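You operate a simulated robot arm through the tools that you are given. There is no shell and no other tool. Be economical: measure what you need, move in short steps, check, and stop when the job is done.

You are at the controls of a simulated two-armed robot. One attempt, no reset.

## Task
Move the loose shelf board to the low level of the peg frame.
Fine: red shelf peg in the low red hole, yellow shelf peg in the low yellow hole; the board waits on the table while the pegs move.

It is judged by the outcome, as a careful person would: the job done as asked, and still so three seconds after it is handed in. It fails if anything else is knocked over, pushed out of place, dropped, spilled or broken.

## Robot
Two 7-joint arms with two-finger parallel grippers on one trunk, on a base that drives. Base frame: it is fixed to the floor where the robot stands at the start and does not move with it; the origin is under the middle of the robot, x ahead of it, y to its left, z up; the surface under the hand at the start is at about z = 860. Units: mm, degrees, N and s.
The left shoulder is at the start at [70, 188, 1295], the right one opposite. With the tool pointing down near the work surface each hand reaches from about 200 to 780 mm from the robot's upright axis, wherever it stands, measured 20 degrees to its own side. Places, roughly: low level of the peg frame [500, -100, 1000]; low red hole [500, 0, 1000]; low yellow hole [500, -200, 1000]; top of the pantry table [500, -200, 900]. Payload 3.91 kg a hand.
The TCP of each hand is the grasp point between the finger pads, 30 mm short of the fingertips. In the tool frame z runs along the fingers and y along their closing line. Largest opening 110 mm; finger width 20, thickness 10; the body of the gripper, 48 by 112 mm, starts 55 mm behind the TCP.
Orientation is told as [roll, pitch, yaw] about the base's x, y, z axes, in that order, counted from this pose: with the fingers straight down and closing along the base's y, the tool's x points along the base's -x, its y along +y and its z along -z.

## Interface
- The arms move only by the tool jog_arm. It takes "left_moves", "right_moves" or both (then of equal length, played together; a hand with none holds still); each is a list of rows, each an object of numbers (a shift or turn left out is 0, a gripper value left out holds the last): "x", "y", "z": the shift along the base's x, y, z in units of 300 mm (1.0 is 300 mm); "ax", "ay", "az": the turn, a rotation vector about the base's x, y, z in units of 90 degrees (1.0 is 90 degrees); "gripper": the finger opening in mm, from 0 to 110. In form: [{"x": .., "y": .., "z": .., "ax": .., "ay": .., "az": .., "gripper": ..}, ...]. A call has 1 to 20 rows; each row is the pose to reach, as a shift and turn from the pose commanded when the call began. A call with a number of a shift or a turn outside -1 to 1 is refused whole. Each row takes 0.2 s and may step no farther than 50 mm and 8.6 degrees from the row before; otherwise, or with a gripper value out of range, the whole call is refused. Where a pose cannot be reached the arm comes as near as it can. A force on the tool above 40 N (or 10 N above the force at the start of the call, whichever is more), or a blocked arm, ends the call early, and 0.2 s more pass. The fingers move at their own pace (about 72 mm/s each) and stop on an object; they squeeze with about 27 N. The grip force told is the motor's: it shows also when the fingers shut on nothing. Time passes only in rows, and 0.2 s behind the last, so rows that repeat a pose let the fingers close. The reply holds the time, the measured pose of the TCP, the force on the tool along the base axes, the opening and the grip force, in the units named above and with some noise, with the torque about the TCP (base axes, N m) and any sound that the robot's microphone picked up.
- Cameras (640 x 400 px; columns grow to the right, rows downward): "scene" is now at [123.9, -30.8, 1530.9]; the picture's right is [-0.32, -0.95, 0.00], its down [-0.56, 0.19, -0.81] and it looks along [0.76, -0.26, -0.59] (base axes); focal length 214 px, centre (320, 200). "left" rides on the left gripper at [72, -17, -103] in its tool frame; the picture's right is [0.23, 0.97, 0.00], its down [-0.76, 0.18, -0.62] and it looks along [-0.61, 0.14, 0.78] (tool axes); focal length 222 px, centre (320, 200). "right" rides on the right gripper at [72, 17, -103] in its tool frame; the picture's right is [-0.23, 0.97, 0.00], its down [-0.76, -0.18, -0.62] and it looks along [-0.61, -0.14, 0.78] (tool axes); focal length 222 px, centre (320, 200). There is no depth. A picture from a camera that has moved, and an enlarged one, comes with that camera's place and axes in the base frame and with its lens. The place of the scene camera against the robot may be out by one fixed shift of up to 18 mm in any direction.
- camera(camera): a new picture of that camera. It takes no simulated time.
- lift_body(by): slides the trunk up (or, below 0, down) by that many mm; the arms and the scene camera ride with it, the base frame stays. It gives what a move gives, with no picture.
- base_move(legs): drives the robot by 1 to 6 legs, each [ahead, turn to the left] in mm and degrees, along the robot's own axes; the way and the turn of a leg run together, so that a leg with both is an arc; at most 1500 mm and 180 degrees a leg. The arms and the cameras ride along, it lands a little off, and it stops where it bumps. It gives what a move gives.
- pan_tilt(pan, tilt): turns the head with the scene camera to pan (to the left, within 86 degrees either way) and tilt (down, from -29 to 69), counted from straight ahead of the robot. It gives what a move gives.
- zoom(camera, box): a new picture of the part [left, top, right, bottom] of that camera's present view, enlarged. It takes no simulated time.
- finish_job(): hands the job in; it is judged then, once.

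Work in short steps. Places have to be worked out from the pictures, the camera data and where the tool is seen: move nearer, look again, correct. Check each grasp and each placing, and mend what went wrong. You have 120 turns and 100 pictures in all, those below and enlarged ones among them. Open the grippers and draw the arms clear of the work before you hand the job in, unless the task says otherwise; then end with one line.

The tools are called after "Call:" as name(argument=value, ...) on one line, values as JSON. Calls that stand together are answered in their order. jog_arm: Moves the arms, as the interface text tells. Its arguments: {"type":"object","properties":{"left_moves":{"type":"array","items":{"type":"object","properties":{"x":{"type":"number"},"y":{"type":"number"},"z":{"type":"number"},"ax":{"type":"number"},"ay":{"type":"number"},"az":{"type":"number"},"gripper":{"type":"number"}}}},"right_moves":{"type":"array","items":{"type":"object","properties":{"x":{"type":"number"},"y":{"type":"number"},"z":{"type":"number"},"ax":{"type":"number"},"ay":{"type":"number"},"az":{"type":"number"},"gripper":{"type":"number"}}}}},"required":[]} The other tools are called the same way: lift_body (by) slides the trunk up or down; base_move (legs) drives the base; pan_tilt (pan, tilt) turns the head that bears the scene camera; camera (camera) takes a picture; zoom (camera, box) takes an enlarged picture of a part of a camera's view; finish_job () hands the job in.

At the start:

```text
t: 0.0
left_position: [454.3, 45.4, 1377.9]
left_orientation: [-0.1, 0.0, -0.1]
left_ft_force: [-0.6, 0.6, 0.8]
left_wrist_torque: [-0.02, 0.01, 0.0]
left_grip_width: 110.1
left_finger_force: 0.0
right_position: [389.2, -354.6, 1387.6]
right_orientation: [0.0, 0.1, -0.2]
right_ft_force: [-0.3, -0.2, 0.5]
right_wrist_torque: [0.02, 0.01, 0.03]
right_grip_width: 109.8
right_finger_force: 0.1
trunk travel left (down, up): [-805.0, 135.0]
robot x, y, heading: [-1.9, -3.4, 0.0]
head pan, tilt: [-18.5, 36.3]
```

scene: 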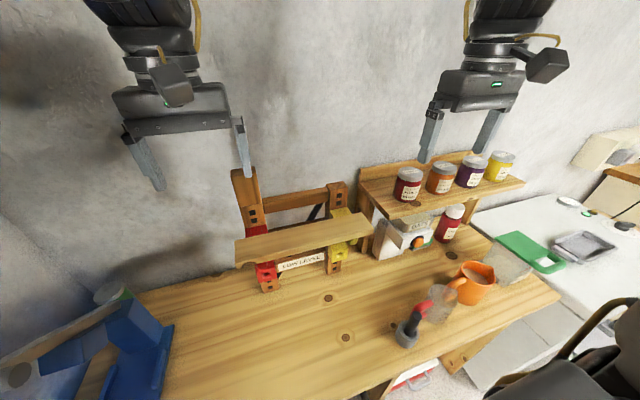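
right: 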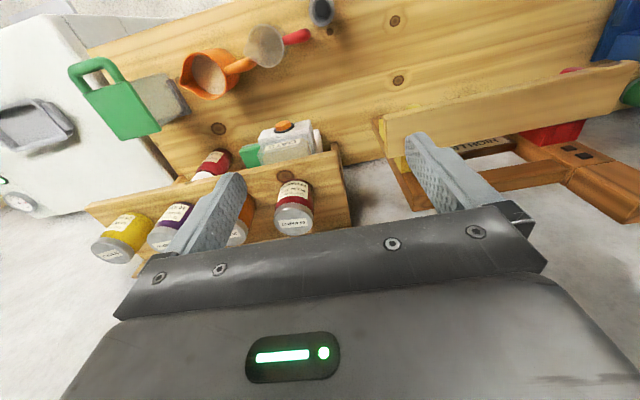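
left: 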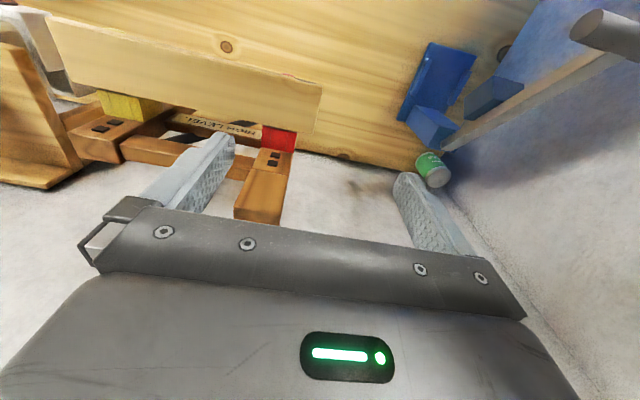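

The frame stands at the back of the table, with a board on red and yellow pegs. I'll zoom in on it to see its parts.

Call:
zoom(camera="scene", box=[210, 150, 390, 310])

Call:
zoom(camera="left", box=[40, 0, 360, 200])

Call:
zoom(camera="right", box=[340, 40, 640, 230])

```text
2.50 times, centred on (300, 230) of scene
camera zoom: at [123.9, -30.8, 1530.9], right [-0.32, -0.95, 0.0], down [-0.56, 0.19, -0.81], along [0.76, -0.26, -0.59], focal length 536 px, centre (370, 125)
```

zoom: 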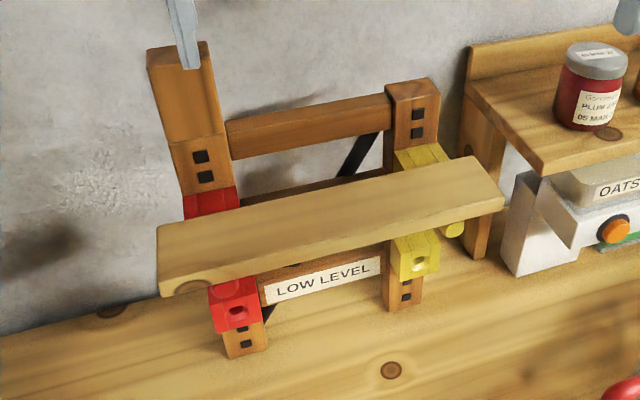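

```text
2.00 times, centred on (200, 100) of left
camera zoom: at [382.6, 29.9, 1480.4], right [-0.23, 0.97, 0.0], down [0.76, 0.18, 0.62], along [0.61, 0.14, -0.78], focal length 444 px, centre (560, 400)
```

zoom: 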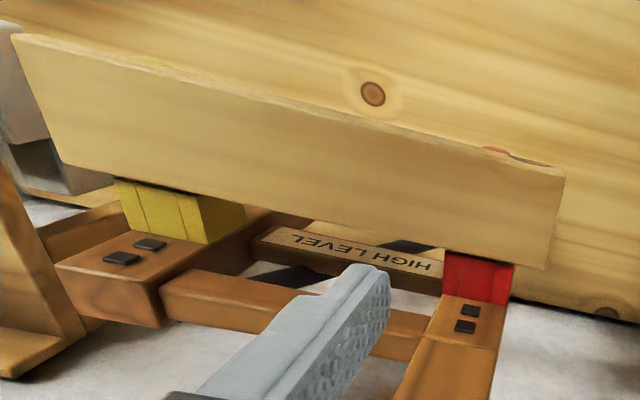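

```text
2.11 times, centred on (490, 135) of right
camera zoom: at [316.2, -338.7, 1490.9], right [0.23, 0.97, 0.0], down [0.76, -0.18, 0.62], along [0.61, -0.14, -0.78], focal length 468 px, centre (-38, 337)
```

zoom: 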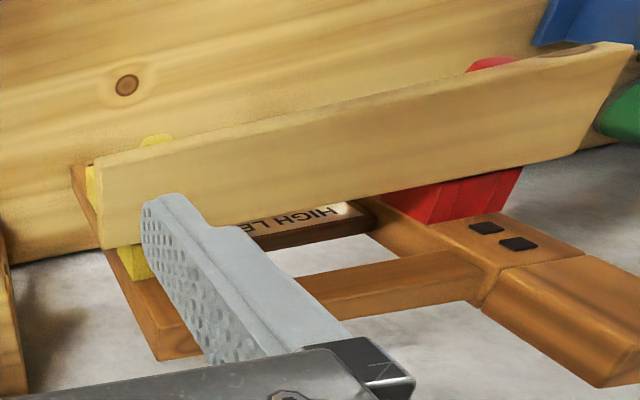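

I judge the board top at z≈1157, x≈446–515, y≈50 to −270. I'll pull both hands back to clear the frame so I can lower the trunk and look from lower down.

Call:
jog_arm(left_moves=[{"x": -0.16}, {"x": -0.32, "y": 0.1}, {"x": -0.4, "y": 0.2}], right_moves=[{"x": -0.1}, {"x": -0.2}, {"x": -0.2}])

Call:
lift_body(by=-220)

Call:
camera(camera="scene")

Call:
zoom(camera="scene", box=[210, 100, 390, 260])

```text
refused: row 2 steps farther than a row can; nothing moved
```

```text
t: 1.8
left_position: [453.6, 46.0, 1191.2]
left_orientation: [-0.7, -0.5, -0.1]
left_ft_force: [-6.0, 1.2, 13.0]
left_wrist_torque: [-0.63, 0.27, -0.29]
left_grip_width: 109.4
left_finger_force: 0.1
right_position: [388.0, -355.5, 1197.1]
right_orientation: [0.0, -0.1, 0.0]
right_ft_force: [-0.1, -0.1, 0.3]
right_wrist_torque: [0.0, -0.04, -0.02]
right_grip_width: 110.1
right_finger_force: 0.1
trunk travel left (down, up): [-613.0, 327.0]
robot x, y, heading: [0.8, -1.6, -0.3]
head pan, tilt: [-18.5, 36.3]
stopped: the force on the tool passed its limit at 53 N (the readings are from after the stop); the commanded pose is now the measured one
```

```text
93 pictures are left
camera scene: at [122.2, -30.2, 1338.4], right [-0.32, -0.95, 0.0], down [-0.56, 0.19, -0.81], along [0.77, -0.26, -0.59], focal length 214 px, centre (320, 200)
```

scene: 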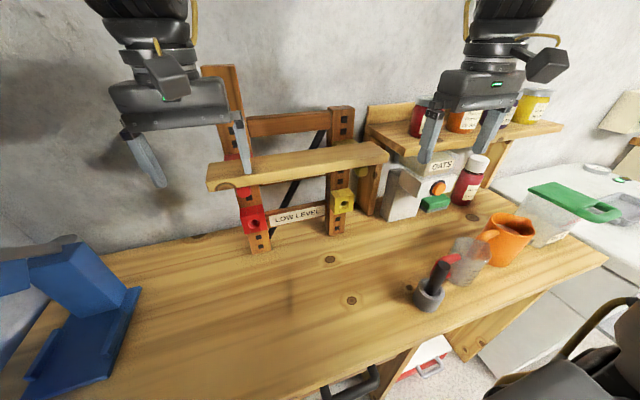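

```text
2.50 times, centred on (300, 180) of scene
camera zoom: at [122.2, -30.2, 1338.4], right [-0.32, -0.95, 0.0], down [-0.56, 0.19, -0.81], along [0.77, -0.26, -0.59], focal length 536 px, centre (370, 250)
```

zoom: 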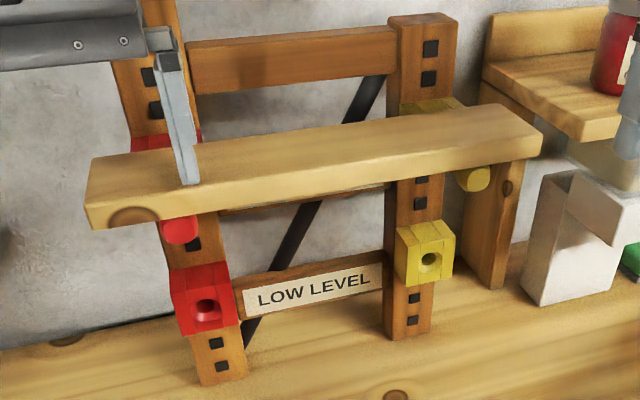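

The jog was refused (step too long), so the trunk came down and a left fingertip pressed lightly on the board. That was my mistake for batching them. The board looks unmoved and its top is at z≈1161. I'll lift straight off and then back away.

Call:
jog_arm(left_moves=[{"z": 0.05}, {"z": 0.15}, {"z": 0.15, "x": -0.1}, {"z": 0.15, "x": -0.2, "y": 0.08}, {"z": 0.15, "x": -0.3, "y": 0.16}, {"z": 0.15, "x": -0.36, "y": 0.24}])

Call:
zoom(camera="scene", box=[190, 80, 410, 270])

Call:
camera(camera="left")

```text
t: 3.2
left_position: [344.3, 117.4, 1230.5]
left_orientation: [-0.6, -0.5, 0.0]
left_ft_force: [-0.4, 0.7, 0.9]
left_wrist_torque: [-0.04, -0.01, 0.04]
left_grip_width: 109.9
left_finger_force: 0.1
right_position: [388.1, -354.6, 1195.6]
right_orientation: [-0.1, -0.1, -0.1]
right_ft_force: [-0.3, -0.7, -0.2]
right_wrist_torque: [-0.02, 0.01, 0.02]
right_grip_width: 110.0
right_finger_force: 0.1
trunk travel left (down, up): [-613.0, 327.0]
robot x, y, heading: [3.6, 0.7, -0.0]
head pan, tilt: [-18.5, 36.3]
```

```text
2.11 times, centred on (300, 175) of scene
camera zoom: at [123.2, -29.1, 1338.8], right [-0.32, -0.95, 0.0], down [-0.56, 0.19, -0.81], along [0.76, -0.26, -0.59], focal length 452 px, centre (362, 253)
```

zoom: 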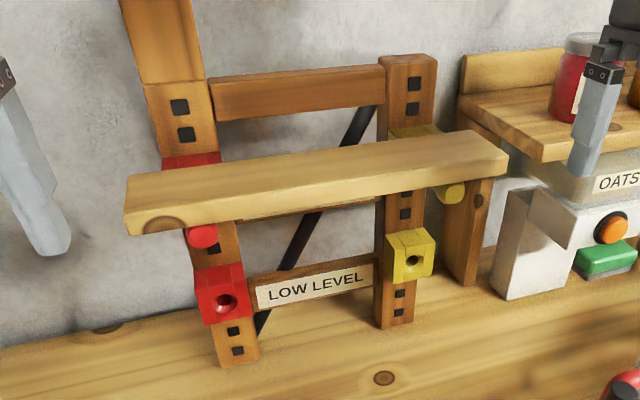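

```text
90 pictures are left
camera left: at [271.4, 101.9, 1334.2], right [-0.23, 0.97, -0.01], down [0.76, 0.19, 0.63], along [0.61, 0.13, -0.78], focal length 222 px, centre (320, 200)
```

left: 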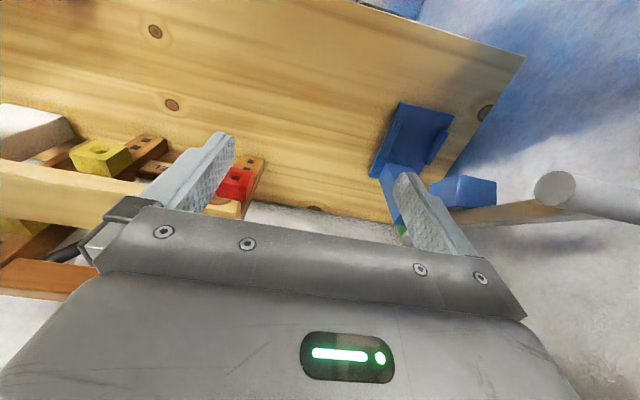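

The board is still in place. I'll bring the right hand over the middle of the board, staying well above it, and yaw it 90° so the fingers close along x across the board's width of about 68 mm.

Call:
jog_arm(right_moves=[{"z": 0.1}, {"z": 0.2}, {"z": 0.25, "y": 0.08, "az": 0.09}, {"z": 0.3, "y": 0.16, "az": 0.18}, {"z": 0.33, "y": 0.24, "az": 0.27}, {"z": 0.33, "y": 0.32, "az": 0.36}, {"z": 0.33, "y": 0.4, "az": 0.45}, {"z": 0.33, "y": 0.48, "az": 0.54}, {"z": 0.33, "y": 0.56, "az": 0.63}, {"z": 0.33, "y": 0.64, "az": 0.72}, {"z": 0.33, "y": 0.72, "az": 0.81}, {"z": 0.33, "y": 0.8, "az": 0.9}, {"z": 0.33, "y": 0.83, "az": 1.0}])

Call:
camera(camera="right")

```text
refused: row 13 steps farther than a row can; nothing moved
```

```text
89 pictures are left
camera right: at [315.7, -337.1, 1299.1], right [0.23, 0.97, 0.0], down [0.76, -0.18, 0.62], along [0.61, -0.14, -0.78], focal length 222 px, centre (320, 200)
```

right: 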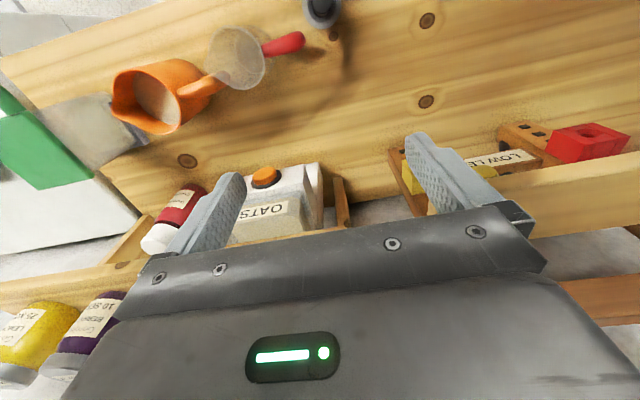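

The last turn step was slightly too large; I'll repeat the same path with finer steps.

Call:
jog_arm(right_moves=[{"z": 0.1}, {"z": 0.2}, {"z": 0.25, "y": 0.08, "az": 0.09}, {"z": 0.3, "y": 0.16, "az": 0.18}, {"z": 0.33, "y": 0.24, "az": 0.27}, {"z": 0.33, "y": 0.32, "az": 0.36}, {"z": 0.33, "y": 0.4, "az": 0.45}, {"z": 0.33, "y": 0.48, "az": 0.54}, {"z": 0.33, "y": 0.56, "az": 0.63}, {"z": 0.33, "y": 0.64, "az": 0.72}, {"z": 0.33, "y": 0.72, "az": 0.81}, {"z": 0.33, "y": 0.8, "az": 0.9}, {"z": 0.33, "y": 0.83, "az": 0.98}, {"z": 0.33, "y": 0.83, "az": 1.0}])

Call:
camera(camera="right")

```text
t: 6.2
left_position: [346.8, 114.4, 1230.8]
left_orientation: [-0.5, -0.5, 0.0]
left_ft_force: [0.3, 0.5, 0.2]
left_wrist_torque: [-0.01, -0.01, 0.0]
left_grip_width: 110.2
left_finger_force: 0.0
right_position: [318.4, -216.8, 1204.9]
right_orientation: [-0.1, -0.8, 89.5]
right_ft_force: [-0.6, 0.3, 0.3]
right_wrist_torque: [-0.03, 0.0, 0.0]
right_grip_width: 110.0
right_finger_force: 0.0
right hand out of reach, approached as far as the arm can: row 1, 2, 3, 4, 5, 6, 7, 8, 9, 10, 11, 12, 13, 14
trunk travel left (down, up): [-613.0, 327.0]
robot x, y, heading: [-1.6, -1.1, 0.1]
head pan, tilt: [-18.5, 36.3]
```

```text
88 pictures are left
camera right: at [299.9, -290.0, 1306.5], right [-0.97, 0.24, 0.0], down [0.18, 0.75, 0.63], along [0.15, 0.62, -0.77], focal length 222 px, centre (320, 200)
```

right: 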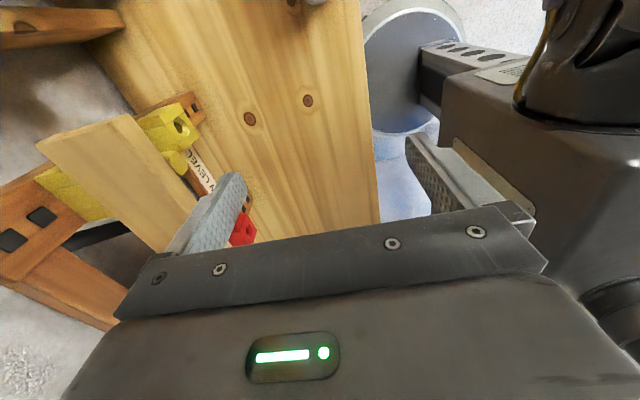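

With the trunk low, a hand pointing down cannot be raised enough. I'll lift the trunk 220 mm.

Call:
lift_body(by=220)

```text
t: 8.6
left_position: [345.7, 115.2, 1451.4]
left_orientation: [-0.6, -0.5, 0.0]
left_ft_force: [-0.4, -0.1, -0.7]
left_wrist_torque: [-0.03, -0.01, -0.01]
left_grip_width: 110.0
left_finger_force: 0.0
right_position: [318.0, -216.4, 1424.2]
right_orientation: [-0.2, -0.8, 89.4]
right_ft_force: [0.9, 0.0, -0.6]
right_wrist_torque: [0.01, 0.01, -0.01]
right_grip_width: 109.9
right_finger_force: 0.0
trunk travel left (down, up): [-833.0, 107.0]
robot x, y, heading: [0.4, -3.6, -0.1]
head pan, tilt: [-18.5, 36.3]
```

Now I'll bring the right hand above the board, about [420, −110, 1260].

Call:
jog_arm(right_moves=[{"x": 0.1, "z": -0.08}, {"x": 0.2, "y": 0.06, "z": -0.18}, {"x": 0.3, "y": 0.14, "z": -0.28}, {"x": 0.34, "y": 0.22, "z": -0.38}, {"x": 0.34, "y": 0.3, "z": -0.48}, {"x": 0.34, "y": 0.35, "z": -0.54}])

Call:
camera(camera="right")

Call:
camera(camera="scene")

```text
t: 10.0
left_position: [347.0, 114.9, 1451.8]
left_orientation: [-0.6, -0.4, -0.1]
left_ft_force: [0.6, -1.0, 0.0]
left_wrist_torque: [-0.01, 0.03, 0.03]
left_grip_width: 110.1
left_finger_force: 0.1
right_position: [424.2, -210.6, 1281.2]
right_orientation: [-0.3, -1.1, 89.4]
right_ft_force: [0.4, 0.8, -0.1]
right_wrist_torque: [-0.01, -0.01, -0.01]
right_grip_width: 109.8
right_finger_force: 0.1
right hand out of reach, approached as far as the arm can: row 2, 3, 4, 5, 6
trunk travel left (down, up): [-833.0, 107.0]
robot x, y, heading: [-2.6, 3.0, 0.1]
head pan, tilt: [-18.5, 36.3]
```

```text
87 pictures are left
camera right: at [405.7, -285.3, 1383.7], right [-0.97, 0.24, 0.0], down [0.18, 0.75, 0.64], along [0.15, 0.62, -0.77], focal length 222 px, centre (320, 200)
```

right: 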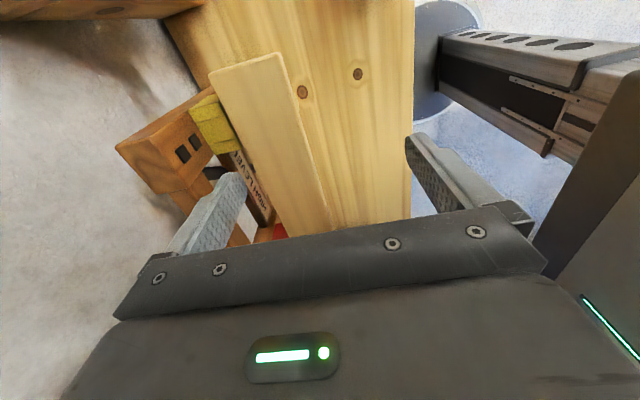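

```text
86 pictures are left
camera scene: at [125.4, -31.1, 1558.5], right [-0.32, -0.95, 0.0], down [-0.56, 0.19, -0.81], along [0.76, -0.26, -0.59], focal length 214 px, centre (320, 200)
```

scene: 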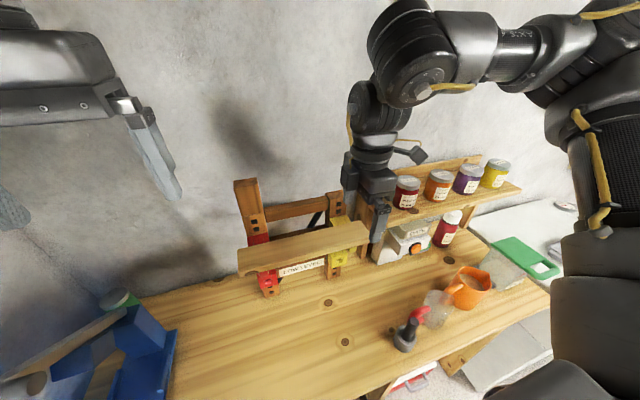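

The right hand stalls in y at this height. I'll raise the trunk further so the hand works lower relative to the shoulder, then try y again.

Call:
lift_body(by=100)

Call:
jog_arm(right_moves=[{"z": -0.12}, {"z": -0.24}, {"z": -0.3, "y": 0.1}, {"z": -0.3, "y": 0.2}, {"z": -0.3, "y": 0.3}, {"z": -0.3, "y": 0.33}])

```text
t: 11.3
left_position: [346.0, 114.8, 1551.5]
left_orientation: [-0.7, -0.5, 0.0]
left_ft_force: [0.3, -0.3, -0.7]
left_wrist_torque: [-0.02, 0.04, 0.0]
left_grip_width: 109.9
left_finger_force: 0.0
right_position: [422.8, -211.4, 1382.0]
right_orientation: [-0.4, -1.0, 89.4]
right_ft_force: [0.4, 0.2, -0.5]
right_wrist_torque: [-0.05, -0.03, 0.0]
right_grip_width: 109.8
right_finger_force: 0.0
trunk travel left (down, up): [-933.0, 7.0]
robot x, y, heading: [-0.4, -1.2, -0.2]
head pan, tilt: [-18.5, 36.3]
```

```text
t: 12.7
left_position: [347.3, 115.5, 1551.0]
left_orientation: [-0.6, -0.5, -0.1]
left_ft_force: [0.5, 1.2, 0.3]
left_wrist_torque: [0.01, 0.0, 0.0]
left_grip_width: 109.9
left_finger_force: 0.0
right_position: [413.5, -199.0, 1297.5]
right_orientation: [-0.2, -1.1, 89.4]
right_ft_force: [-0.7, 0.1, -0.6]
right_wrist_torque: [0.01, 0.04, -0.01]
right_grip_width: 110.0
right_finger_force: 0.0
right hand out of reach, approached as far as the arm can: row 3, 4, 5, 6
trunk travel left (down, up): [-933.0, 7.0]
robot x, y, heading: [-0.4, 0.7, -0.1]
head pan, tilt: [-18.5, 36.3]
```

It stalls again, so it's a wrist limit of this yaw. I'll turn the right hand the other way (yaw −90°), in two calls, away from the board.

Call:
jog_arm(right_moves=[{"az": -0.09}, {"az": -0.18, "z": 0.1}, {"az": -0.27, "z": 0.1}, {"az": -0.36, "z": 0.1}, {"az": -0.45, "z": 0.1}, {"az": -0.54, "z": 0.1}, {"az": -0.63, "z": 0.1}, {"az": -0.72, "z": 0.1}, {"az": -0.81, "z": 0.1}, {"az": -0.9, "z": 0.1}, {"az": -0.99, "z": 0.1}])

Call:
jog_arm(right_moves=[{"az": -0.09}, {"az": -0.18}, {"az": -0.27}, {"az": -0.36}, {"az": -0.45}, {"az": -0.54}, {"az": -0.63}, {"az": -0.72}, {"az": -0.81}, {"az": -0.9}, {"az": -0.99}])

Call:
jog_arm(right_moves=[{"y": 0.1}, {"y": 0.2}, {"y": 0.3}])

```text
t: 15.1
left_position: [344.4, 113.4, 1552.4]
left_orientation: [-0.6, -0.5, 0.1]
left_ft_force: [-0.4, 1.1, 0.3]
left_wrist_torque: [0.02, -0.04, -0.02]
left_grip_width: 110.2
left_finger_force: 0.1
right_position: [425.1, -260.7, 1358.4]
right_orientation: [-0.2, -0.8, 0.3]
right_ft_force: [0.8, 0.3, 0.2]
right_wrist_torque: [0.03, -0.03, 0.0]
right_grip_width: 110.1
right_finger_force: 0.1
right hand out of reach, approached as far as the arm can: row 8, 9, 10, 11
trunk travel left (down, up): [-933.0, 7.0]
robot x, y, heading: [1.2, 1.4, 0.5]
head pan, tilt: [-18.5, 36.3]
```

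```text
t: 17.5
left_position: [349.6, 109.1, 1550.4]
left_orientation: [-0.3, -0.3, 0.0]
left_ft_force: [-0.4, -1.0, -0.1]
left_wrist_torque: [0.03, 0.01, 0.01]
left_grip_width: 109.9
left_finger_force: 0.0
right_position: [459.1, -631.0, 1422.5]
right_orientation: [-0.4, -0.7, -86.7]
right_ft_force: [0.1, -1.0, 0.1]
right_wrist_torque: [0.03, 0.05, 0.02]
right_grip_width: 109.9
right_finger_force: 0.0
right hand out of reach, approached as far as the arm can: row 1, 2, 3, 4, 5, 6, 7, 8, 9, 10, 11
trunk travel left (down, up): [-933.0, 7.0]
robot x, y, heading: [-4.7, -1.4, 0.2]
head pan, tilt: [-18.5, 36.3]
```

```text
t: 18.3
left_position: [345.0, 110.4, 1551.9]
left_orientation: [-0.4, -0.5, -0.1]
left_ft_force: [0.0, 0.0, -0.4]
left_wrist_torque: [0.0, -0.01, 0.02]
left_grip_width: 110.0
left_finger_force: 0.0
right_position: [478.4, -622.7, 1429.8]
right_orientation: [-0.2, -0.7, -88.8]
right_ft_force: [-0.3, -0.9, 0.1]
right_wrist_torque: [0.01, -0.04, -0.03]
right_grip_width: 110.1
right_finger_force: 0.0
right hand out of reach, approached as far as the arm can: row 1, 2, 3
trunk travel left (down, up): [-933.0, 7.0]
robot x, y, heading: [0.8, 1.4, 0.1]
head pan, tilt: [-18.5, 36.3]
```

Yaw −90° is worse. I'll bring the right hand back to yaw 0 near its start place. After that I'll turn the base left, so the board lies to the right hand's natural side.

Call:
jog_arm(right_moves=[{"az": 0.09, "y": 0.08}, {"az": 0.18, "y": 0.16}, {"az": 0.27, "y": 0.24}, {"az": 0.36, "y": 0.32}, {"az": 0.45, "y": 0.4}, {"az": 0.54, "y": 0.48}, {"az": 0.63, "y": 0.56}, {"az": 0.72, "y": 0.64, "x": -0.06}, {"az": 0.81, "y": 0.72, "x": -0.12}, {"az": 0.9, "y": 0.8, "x": -0.2}, {"az": 0.98, "y": 0.88, "x": -0.3}])

```text
t: 20.7
left_position: [344.1, 116.6, 1552.1]
left_orientation: [-0.8, -0.6, 0.0]
left_ft_force: [-0.7, -0.6, -0.3]
left_wrist_torque: [-0.03, -0.03, -0.01]
left_grip_width: 110.1
left_finger_force: 0.1
right_position: [387.9, -354.5, 1437.5]
right_orientation: [-0.4, -0.9, -0.4]
right_ft_force: [-0.4, -0.3, -0.2]
right_wrist_torque: [-0.01, -0.06, -0.01]
right_grip_width: 110.0
right_finger_force: 0.0
trunk travel left (down, up): [-933.0, 7.0]
robot x, y, heading: [1.0, 1.9, 0.1]
head pan, tilt: [-18.5, 36.3]
```

Next, turn the base left 30° with the hands held high (right hand z≈1437, above the frame).

Call:
base_move(legs=[[0, 30]])

Call:
camera(camera="right")

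```text
t: 22.5
left_position: [245.2, 269.3, 1550.8]
left_orientation: [-0.5, -0.5, 29.5]
left_ft_force: [-0.1, 0.6, 0.9]
left_wrist_torque: [0.01, 0.0, 0.02]
left_grip_width: 110.0
left_finger_force: 0.0
right_position: [516.0, -120.5, 1434.6]
right_orientation: [-0.2, -0.9, 29.0]
right_ft_force: [-0.7, 0.6, 0.7]
right_wrist_torque: [0.04, 0.0, 0.02]
right_grip_width: 110.0
right_finger_force: 0.0
trunk travel left (down, up): [-933.0, 7.0]
robot x, y, heading: [-1.7, 0.7, 29.4]
head pan, tilt: [-18.5, 36.3]
```

```text
85 pictures are left
camera right: at [442.9, -140.8, 1537.3], right [-0.27, 0.96, 0.0], down [0.74, 0.21, 0.64], along [0.61, 0.17, -0.77], focal length 222 px, centre (320, 200)
```

right: 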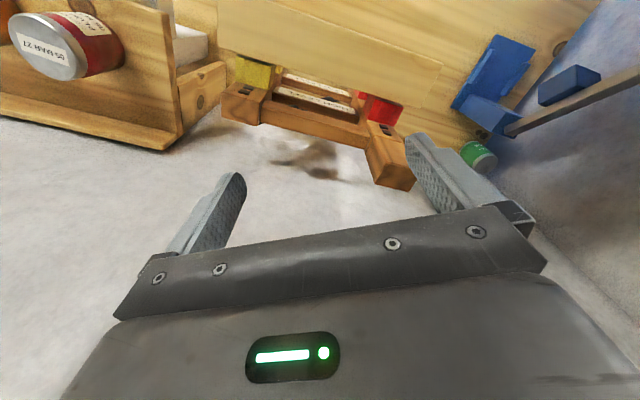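

Now yaw 60° more and come above the board centre at about z=1330.

Call:
jog_arm(right_moves=[{"az": 0.085, "x": -0.05}, {"az": 0.17, "x": -0.1}, {"az": 0.255, "x": -0.15}, {"az": 0.34, "x": -0.15}, {"az": 0.425, "x": -0.15, "z": -0.05}, {"az": 0.51, "x": -0.15, "z": -0.12}, {"az": 0.595, "x": -0.15, "z": -0.2}, {"az": 0.675, "x": -0.15, "y": 0.0, "z": -0.3}])

Call:
camera(camera="right")

```text
t: 24.3
left_position: [245.5, 269.4, 1550.7]
left_orientation: [-0.6, -0.4, 29.5]
left_ft_force: [-0.6, -1.1, -0.6]
left_wrist_torque: [0.0, 0.01, -0.01]
left_grip_width: 109.9
left_finger_force: 0.1
right_position: [472.2, -118.7, 1347.7]
right_orientation: [-0.4, -1.0, 89.7]
right_ft_force: [0.2, -0.4, 0.4]
right_wrist_torque: [0.01, -0.02, -0.02]
right_grip_width: 109.7
right_finger_force: 0.1
trunk travel left (down, up): [-933.0, 7.0]
robot x, y, heading: [-0.0, 2.5, 29.4]
head pan, tilt: [-18.5, 36.3]
```

```text
84 pictures are left
camera right: at [454.3, -193.0, 1449.7], right [-0.97, 0.23, 0.0], down [0.18, 0.75, 0.64], along [0.15, 0.62, -0.77], focal length 222 px, centre (320, 200)
```

right: 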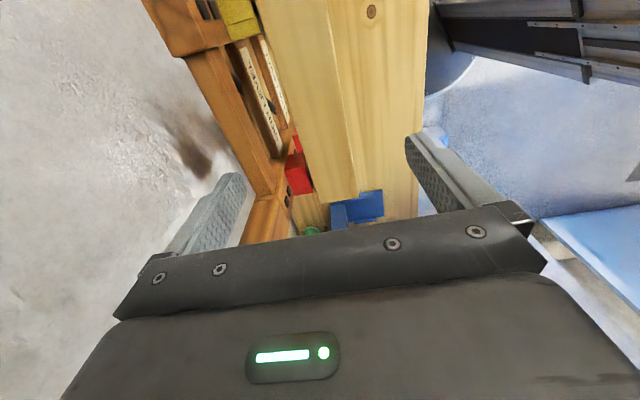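

Works well now. Zoom to gauge the gap between the board's back edge and the rail and blocks.

Call:
zoom(camera="right", box=[160, 0, 440, 210])

```text
1.90 times, centred on (300, 105) of right
camera zoom: at [454.3, -193.0, 1449.7], right [-0.97, 0.23, 0.0], down [0.18, 0.75, 0.64], along [0.15, 0.62, -0.77], focal length 423 px, centre (358, 381)
```

zoom: 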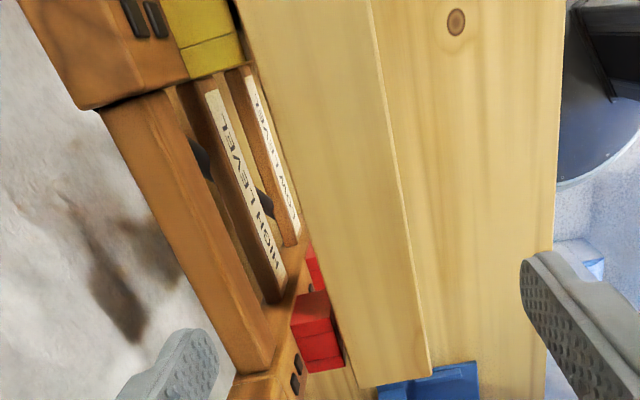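

Board: x 448–511, y −270..46, top 1161; the block fronts are at x≈517 and the rail at ≈540. I'll set the opening to 82 at [479, −112] and descend to z≈1205 first.

Call:
jog_arm(right_moves=[{"x": 0.023, "y": 0.02, "gripper": 82}, {"x": 0.023, "y": 0.02, "z": -0.12}, {"x": 0.023, "y": 0.02, "z": -0.24}, {"x": 0.023, "y": 0.02, "z": -0.36}, {"x": 0.023, "y": 0.02, "z": -0.475}])

Call:
camera(camera="right")

```text
t: 25.5
left_position: [245.6, 271.1, 1550.4]
left_orientation: [-0.6, -0.5, 29.5]
left_ft_force: [0.1, 0.2, -0.9]
left_wrist_torque: [0.02, 0.04, 0.02]
left_grip_width: 110.1
left_finger_force: 0.1
right_position: [478.0, -111.2, 1203.3]
right_orientation: [-0.2, -0.9, 89.6]
right_ft_force: [-0.3, 0.6, -0.1]
right_wrist_torque: [0.01, -0.03, -0.02]
right_grip_width: 82.1
right_finger_force: 0.0
trunk travel left (down, up): [-933.0, 7.0]
robot x, y, heading: [1.5, -0.2, 29.4]
head pan, tilt: [-18.5, 36.3]
```

```text
82 pictures are left
camera right: at [460.1, -184.8, 1305.5], right [-0.97, 0.23, 0.0], down [0.18, 0.75, 0.64], along [0.15, 0.62, -0.77], focal length 222 px, centre (320, 200)
```

right: 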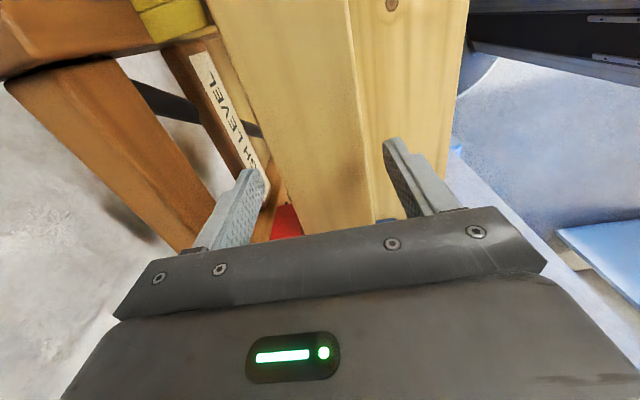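

The fingers straddle the board. Descend to z≈1150.

Call:
jog_arm(right_moves=[{"z": -0.06}, {"z": -0.12}, {"z": -0.177}])

Call:
camera(camera="right")

```text
t: 26.3
left_position: [244.8, 268.9, 1550.9]
left_orientation: [-0.6, -0.5, 29.5]
left_ft_force: [0.2, -0.1, -0.8]
left_wrist_torque: [0.03, 0.03, -0.03]
left_grip_width: 109.9
left_finger_force: 0.1
right_position: [478.3, -111.9, 1150.2]
right_orientation: [-0.1, -0.9, 89.6]
right_ft_force: [0.1, -0.1, -0.6]
right_wrist_torque: [-0.05, -0.02, 0.04]
right_grip_width: 81.9
right_finger_force: 0.1
trunk travel left (down, up): [-933.0, 7.0]
robot x, y, heading: [-0.1, 1.4, 29.4]
head pan, tilt: [-18.5, 36.3]
```

```text
81 pictures are left
camera right: at [460.3, -186.0, 1252.5], right [-0.97, 0.23, 0.0], down [0.18, 0.75, 0.64], along [0.15, 0.62, -0.77], focal length 222 px, centre (320, 200)
```

right: 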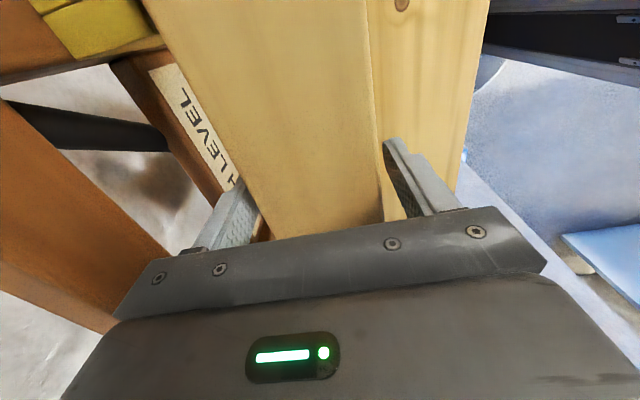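

No contact so far. I'll close on the board.

Call:
jog_arm(right_moves=[{"gripper": 72}, {"gripper": 50}, {"gripper": 50}, {"gripper": 50}])

```text
t: 27.3
left_position: [244.1, 269.5, 1551.3]
left_orientation: [-0.6, -0.5, 29.6]
left_ft_force: [0.1, 0.1, 0.3]
left_wrist_torque: [-0.01, 0.0, 0.01]
left_grip_width: 110.3
left_finger_force: 0.1
right_position: [478.5, -111.5, 1150.7]
right_orientation: [-0.3, -1.0, 89.6]
right_ft_force: [-0.1, 0.2, -0.7]
right_wrist_torque: [-0.06, 0.05, -0.03]
right_grip_width: 67.8
right_finger_force: 26.2
trunk travel left (down, up): [-933.0, 7.0]
robot x, y, heading: [-2.6, 0.7, 29.4]
head pan, tilt: [-18.5, 36.3]
```

The board is gripped (68 mm wide). Lift slowly 40 mm and check.

Call:
jog_arm(right_moves=[{"z": 0.02}, {"z": 0.05}, {"z": 0.09}, {"z": 0.13}])

Call:
camera(camera="right")

Call:
camera(camera="scene")

```text
t: 28.3
left_position: [244.9, 270.6, 1551.9]
left_orientation: [-0.5, -0.5, 29.5]
left_ft_force: [0.0, 1.2, -0.5]
left_wrist_torque: [0.03, 0.04, -0.01]
left_grip_width: 110.2
left_finger_force: 0.1
right_position: [476.5, -111.7, 1189.8]
right_orientation: [-0.3, -0.9, 89.6]
right_ft_force: [-0.6, -0.1, -2.3]
right_wrist_torque: [0.0, -0.03, 0.04]
right_grip_width: 67.8
right_finger_force: 27.0
trunk travel left (down, up): [-933.0, 7.0]
robot x, y, heading: [0.4, -1.8, 29.3]
head pan, tilt: [-18.5, 36.3]
```

```text
80 pictures are left
camera right: at [458.8, -186.7, 1291.6], right [-0.97, 0.23, 0.0], down [0.18, 0.75, 0.64], along [0.15, 0.62, -0.77], focal length 222 px, centre (320, 200)
```

right: 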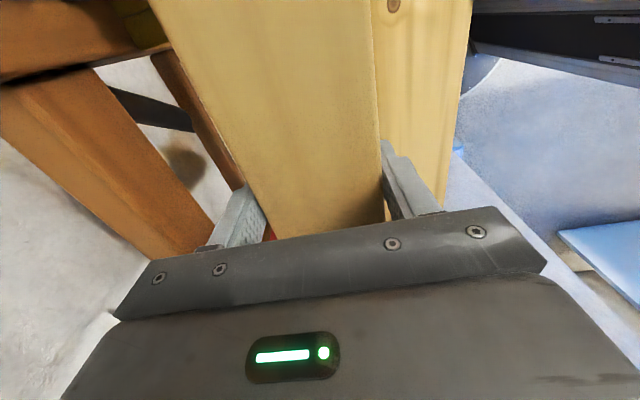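

```text
79 pictures are left
camera scene: at [120.2, 38.0, 1658.6], right [0.19, -0.98, 0.0], down [-0.58, -0.11, -0.81], along [0.79, 0.15, -0.59], focal length 214 px, centre (320, 200)
```

scene: 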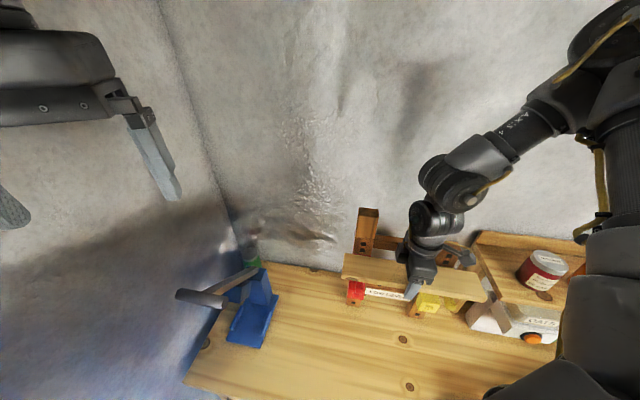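

The lift is clean. Carry the board toward me to x≈360, y≈−60, clear of the pegs, before lowering.

Call:
jog_arm(right_moves=[{"x": -0.08}, {"x": -0.18}, {"x": -0.28, "y": 0.05}, {"x": -0.37, "y": 0.11}, {"x": -0.39, "y": 0.17}])

Call:
camera(camera="scene")

```text
t: 29.5
left_position: [243.9, 271.5, 1550.2]
left_orientation: [-0.6, -0.5, 29.5]
left_ft_force: [0.1, 0.4, -0.3]
left_wrist_torque: [0.01, 0.0, 0.03]
left_grip_width: 110.0
left_finger_force: 0.2
right_position: [424.3, -29.9, 1175.6]
right_orientation: [0.0, -0.8, 89.6]
right_ft_force: [-0.8, 0.2, -2.3]
right_wrist_torque: [-0.06, 0.0, 0.0]
right_grip_width: 67.8
right_finger_force: 27.0
right hand out of reach, approached as far as the arm can: row 1, 2, 3, 4, 5
trunk travel left (down, up): [-933.0, 7.0]
robot x, y, heading: [-0.1, 0.5, 29.2]
head pan, tilt: [-18.5, 36.3]
```

```text
78 pictures are left
camera scene: at [120.8, 39.4, 1658.6], right [0.19, -0.98, 0.0], down [-0.58, -0.11, -0.81], along [0.79, 0.15, -0.59], focal length 214 px, centre (320, 200)
```

scene: 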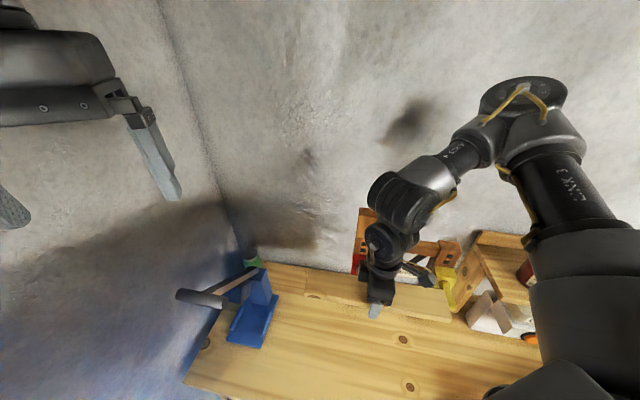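

The arm is reach-limited toward me, so I'll back the base 130 mm along its heading. That carries the board to about x≈310, y≈−95. Then I can lower with the trunk.

Call:
base_move(legs=[[-110, 0]])

Call:
camera(camera="scene")

Call:
camera(camera="right")

```text
t: 30.7
left_position: [156.1, 221.3, 1548.2]
left_orientation: [-0.5, -0.3, 29.4]
left_ft_force: [0.9, 0.4, -0.4]
left_wrist_torque: [-0.01, 0.01, -0.02]
left_grip_width: 109.9
left_finger_force: 0.1
right_position: [331.6, -82.2, 1173.3]
right_orientation: [0.1, -0.6, 89.7]
right_ft_force: [0.1, 0.9, -1.8]
right_wrist_torque: [-0.05, 0.03, -0.01]
right_grip_width: 67.9
right_finger_force: 27.0
trunk travel left (down, up): [-933.0, 7.0]
robot x, y, heading: [-96.1, -51.2, 29.3]
head pan, tilt: [-18.5, 36.3]
```

```text
77 pictures are left
camera scene: at [32.3, -11.8, 1657.9], right [0.19, -0.98, 0.0], down [-0.58, -0.11, -0.8], along [0.79, 0.15, -0.6], focal length 214 px, centre (320, 200)
```

scene: 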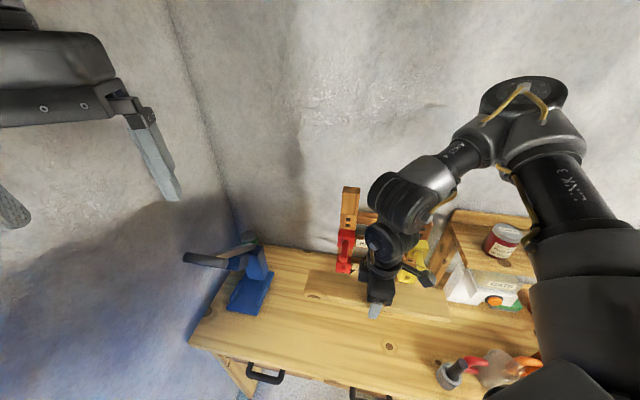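

```text
76 pictures are left
camera right: at [316.3, -155.4, 1276.0], right [-0.97, 0.23, 0.01], down [0.18, 0.75, 0.63], along [0.14, 0.62, -0.77], focal length 222 px, centre (320, 200)
```

right: 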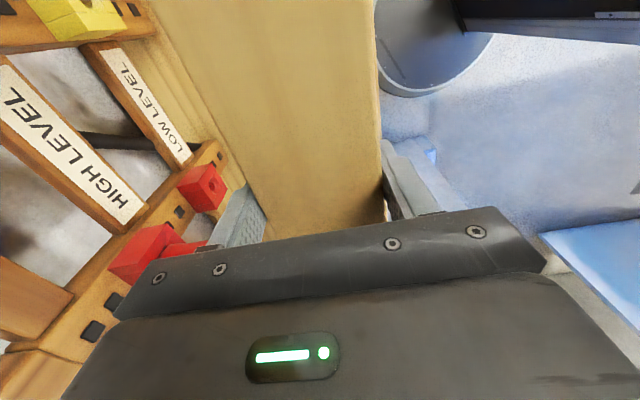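

The fingertips reach about 19 mm below the board, so releasing on the table would drop it. I'll put it back on the pegs and regrip higher, with the tips flush with its underside. First I drive forward again.

Call:
base_move(legs=[[110, 0]])

```text
t: 31.9
left_position: [223.3, 261.0, 1557.0]
left_orientation: [-0.7, -1.5, 29.5]
left_ft_force: [-2.5, 0.3, 0.4]
left_wrist_torque: [0.01, -0.09, 0.04]
left_grip_width: 110.1
left_finger_force: 0.1
right_position: [408.3, -37.0, 1182.3]
right_orientation: [-0.9, -1.2, 89.9]
right_ft_force: [-1.7, -0.2, -1.7]
right_wrist_torque: [0.01, -0.05, 0.02]
right_grip_width: 67.7
right_finger_force: 27.4
trunk travel left (down, up): [-933.0, 7.0]
robot x, y, heading: [-1.0, -0.4, 29.6]
head pan, tilt: [-18.5, 36.3]
```

Move back over the pegs at a height with clearance.

Call:
jog_arm(right_moves=[{"z": 0.06}, {"z": 0.06, "y": -0.1}, {"z": 0.06, "y": -0.2}, {"z": 0.06, "x": 0.08, "y": -0.25}, {"z": 0.06, "x": 0.16, "y": -0.25}, {"z": 0.06, "x": 0.16, "y": -0.25}])

Call:
camera(camera="right")

```text
t: 33.3
left_position: [237.8, 266.7, 1552.8]
left_orientation: [-0.7, -0.7, 29.5]
left_ft_force: [-0.3, 0.5, 0.3]
left_wrist_torque: [0.03, 0.01, 0.0]
left_grip_width: 110.0
left_finger_force: 0.1
right_position: [465.0, -109.9, 1195.6]
right_orientation: [-0.5, -1.0, 89.9]
right_ft_force: [-0.2, -0.7, -2.0]
right_wrist_torque: [-0.03, -0.05, 0.05]
right_grip_width: 68.0
right_finger_force: 26.8
right hand out of reach, approached as far as the arm can: row 1, 2, 3, 4
trunk travel left (down, up): [-933.0, 7.0]
robot x, y, heading: [2.3, -2.8, 29.7]
head pan, tilt: [-18.5, 36.3]
```

```text
75 pictures are left
camera right: at [447.9, -183.2, 1298.1], right [-0.97, 0.23, 0.0], down [0.18, 0.75, 0.64], along [0.15, 0.62, -0.77], focal length 222 px, centre (320, 200)
```

right: 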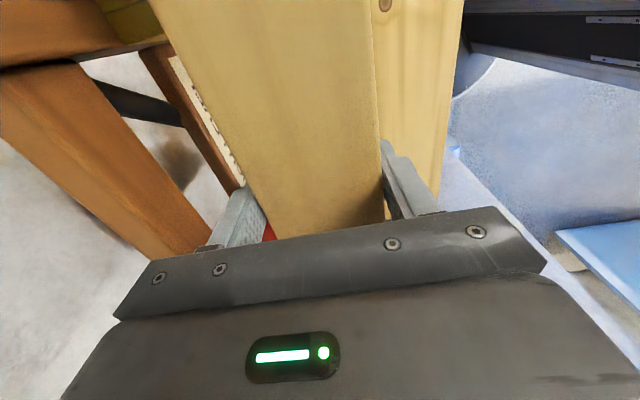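

Shift +12 mm in x, then lower to TCP z≈1151 where the board rested before.

Call:
jog_arm(right_moves=[{"x": 0.04}, {"x": 0.04, "z": -0.07}, {"x": 0.04, "z": -0.12}, {"x": 0.04, "z": -0.14}, {"x": 0.04, "z": -0.147}])

```text
t: 34.5
left_position: [239.8, 270.4, 1553.5]
left_orientation: [-0.7, -0.7, 29.6]
left_ft_force: [0.0, -0.2, 0.0]
left_wrist_torque: [0.05, -0.01, 0.01]
left_grip_width: 109.8
left_finger_force: 0.0
right_position: [481.8, -106.3, 1152.6]
right_orientation: [-0.4, -1.0, 89.8]
right_ft_force: [4.1, -2.1, 14.0]
right_wrist_torque: [0.27, 0.19, -0.07]
right_grip_width: 68.0
right_finger_force: 27.0
trunk travel left (down, up): [-933.0, 7.0]
robot x, y, heading: [-1.5, -1.8, 29.2]
head pan, tilt: [-18.5, 36.3]
```

The board rests on the pegs (14 N up). Open, rise 19 mm, and regrip.

Call:
jog_arm(right_moves=[{"gripper": 72, "z": 0.005}, {"gripper": 78, "z": 0.005}, {"gripper": 78, "z": 0.03}, {"gripper": 78, "z": 0.053}, {"gripper": 78, "z": 0.053}])

Call:
camera(camera="right")

```text
t: 35.7
left_position: [242.7, 268.9, 1552.1]
left_orientation: [-0.7, -0.7, 29.4]
left_ft_force: [0.2, -0.7, 0.1]
left_wrist_torque: [0.01, -0.02, 0.02]
left_grip_width: 110.0
left_finger_force: 0.0
right_position: [481.5, -107.9, 1166.1]
right_orientation: [-0.2, -0.9, 89.8]
right_ft_force: [1.0, 0.0, -0.1]
right_wrist_torque: [-0.04, -0.02, 0.03]
right_grip_width: 78.1
right_finger_force: 0.0
trunk travel left (down, up): [-933.0, 7.0]
robot x, y, heading: [-2.7, 0.5, 29.5]
head pan, tilt: [-18.5, 36.3]
```

```text
74 pictures are left
camera right: at [463.9, -181.8, 1267.8], right [-0.97, 0.23, 0.0], down [0.18, 0.75, 0.64], along [0.15, 0.62, -0.77], focal length 222 px, centre (320, 200)
```

right: 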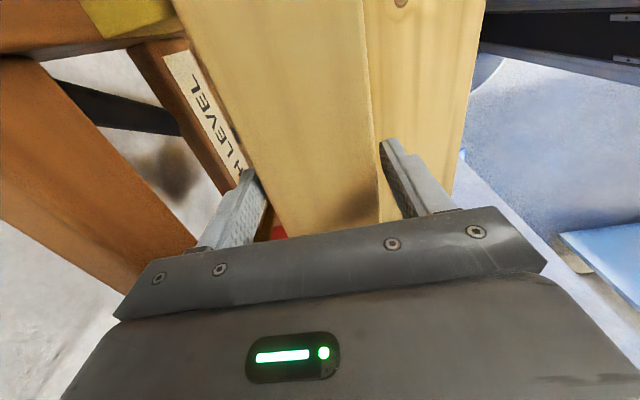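

Rise 3 mm more, close, and lift 40 mm.

Call:
jog_arm(right_moves=[{"z": 0.01}, {"z": 0.01, "gripper": 68}, {"z": 0.01, "gripper": 50}, {"z": 0.01, "gripper": 50}, {"z": 0.01, "gripper": 50}, {"z": 0.03, "gripper": 50}, {"z": 0.07, "gripper": 50}, {"z": 0.12, "gripper": 50}])

Call:
camera(camera="right")

```text
t: 37.5
left_position: [240.6, 266.9, 1553.1]
left_orientation: [-0.7, -0.8, 29.6]
left_ft_force: [-0.9, 0.3, -0.1]
left_wrist_torque: [0.01, -0.04, 0.04]
left_grip_width: 109.8
left_finger_force: 0.2
right_position: [480.5, -108.0, 1202.7]
right_orientation: [-0.2, -1.0, 89.8]
right_ft_force: [0.5, 0.4, -1.9]
right_wrist_torque: [-0.03, 0.03, 0.02]
right_grip_width: 67.5
right_finger_force: 27.2
trunk travel left (down, up): [-933.0, 7.0]
robot x, y, heading: [0.8, -0.5, 29.4]
head pan, tilt: [-18.5, 36.3]
```

```text
73 pictures are left
camera right: at [462.5, -182.0, 1305.0], right [-0.97, 0.23, 0.0], down [0.18, 0.75, 0.64], along [0.15, 0.62, -0.77], focal length 222 px, centre (320, 200)
```

right: 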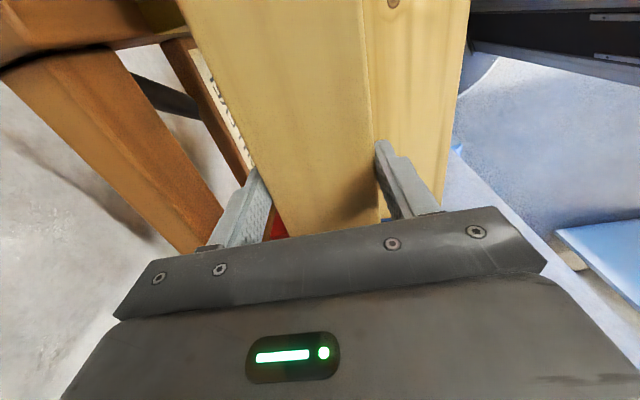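

Held with the tips near flush. Shift +y 75 mm by arm while keeping the height.

Call:
jog_arm(right_moves=[{"y": 0.09}, {"y": 0.17}, {"y": 0.25}])

```text
t: 38.3
left_position: [241.6, 268.7, 1551.9]
left_orientation: [-0.6, -0.7, 29.5]
left_ft_force: [-1.1, 0.2, -0.6]
left_wrist_torque: [-0.02, -0.01, 0.01]
left_grip_width: 110.1
left_finger_force: 0.1
right_position: [480.7, -31.3, 1202.1]
right_orientation: [-0.1, -1.0, 89.9]
right_ft_force: [-1.0, 0.1, -2.0]
right_wrist_torque: [-0.01, 0.0, 0.0]
right_grip_width: 67.2
right_finger_force: 26.9
trunk travel left (down, up): [-933.0, 7.0]
robot x, y, heading: [0.0, 3.7, 29.5]
head pan, tilt: [-18.5, 36.3]
```

Back the base 140 mm.

Call:
base_move(legs=[[-140, 0]])

Call:
camera(camera="scene")

```text
t: 39.6
left_position: [122.7, 200.9, 1551.2]
left_orientation: [-0.6, -0.6, 29.4]
left_ft_force: [0.7, -0.1, 0.3]
left_wrist_torque: [0.01, 0.02, 0.02]
left_grip_width: 110.0
left_finger_force: 0.1
right_position: [362.3, -100.0, 1200.7]
right_orientation: [-0.1, -0.9, 89.8]
right_ft_force: [-0.5, 0.0, -2.8]
right_wrist_torque: [0.0, -0.01, 0.01]
right_grip_width: 67.8
right_finger_force: 27.0
trunk travel left (down, up): [-933.0, 7.0]
robot x, y, heading: [-121.4, -71.5, 29.4]
head pan, tilt: [-18.5, 36.3]
```

```text
72 pictures are left
camera scene: at [2.1, -28.6, 1658.2], right [0.19, -0.98, 0.0], down [-0.58, -0.11, -0.8], along [0.79, 0.15, -0.59], focal length 214 px, centre (320, 200)
```

scene: 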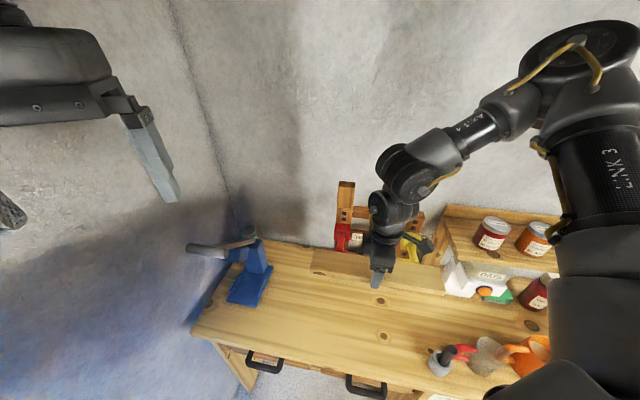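

Lower the trunk 180 mm, then look.

Call:
lift_body(by=-180)

Call:
camera(camera="scene")

Call:
camera(camera="right")

```text
t: 41.6
left_position: [118.6, 200.0, 1372.9]
left_orientation: [-0.6, -0.8, 29.4]
left_ft_force: [0.3, -0.5, -0.2]
left_wrist_torque: [0.0, 0.0, -0.01]
left_grip_width: 109.9
left_finger_force: 0.0
right_position: [358.9, -99.2, 1023.5]
right_orientation: [-0.2, -1.0, 89.8]
right_ft_force: [-0.3, 0.1, -1.8]
right_wrist_torque: [-0.02, 0.01, -0.04]
right_grip_width: 67.5
right_finger_force: 27.1
trunk travel left (down, up): [-753.0, 187.0]
robot x, y, heading: [-120.5, -69.5, 29.2]
head pan, tilt: [-18.5, 36.3]
```

```text
71 pictures are left
camera scene: at [-1.8, -30.8, 1478.7], right [0.19, -0.98, 0.0], down [-0.58, -0.11, -0.81], along [0.79, 0.15, -0.59], focal length 214 px, centre (320, 200)
```

scene: 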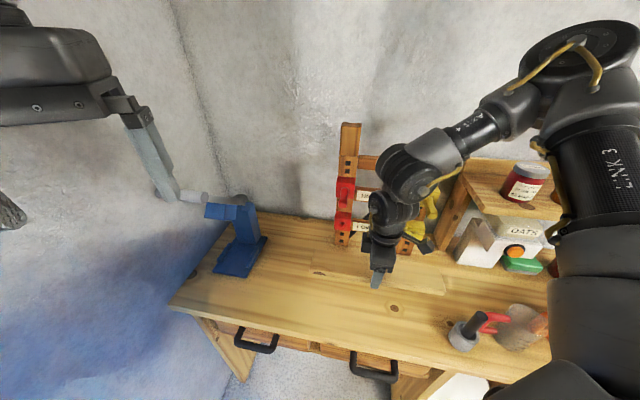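

```text
70 pictures are left
camera right: at [341.3, -174.5, 1124.7], right [-0.97, 0.23, 0.0], down [0.18, 0.75, 0.64], along [0.15, 0.62, -0.77], focal length 222 px, centre (320, 200)
```

right: 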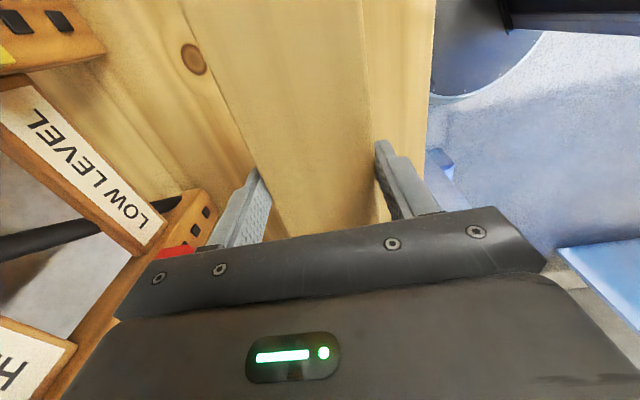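

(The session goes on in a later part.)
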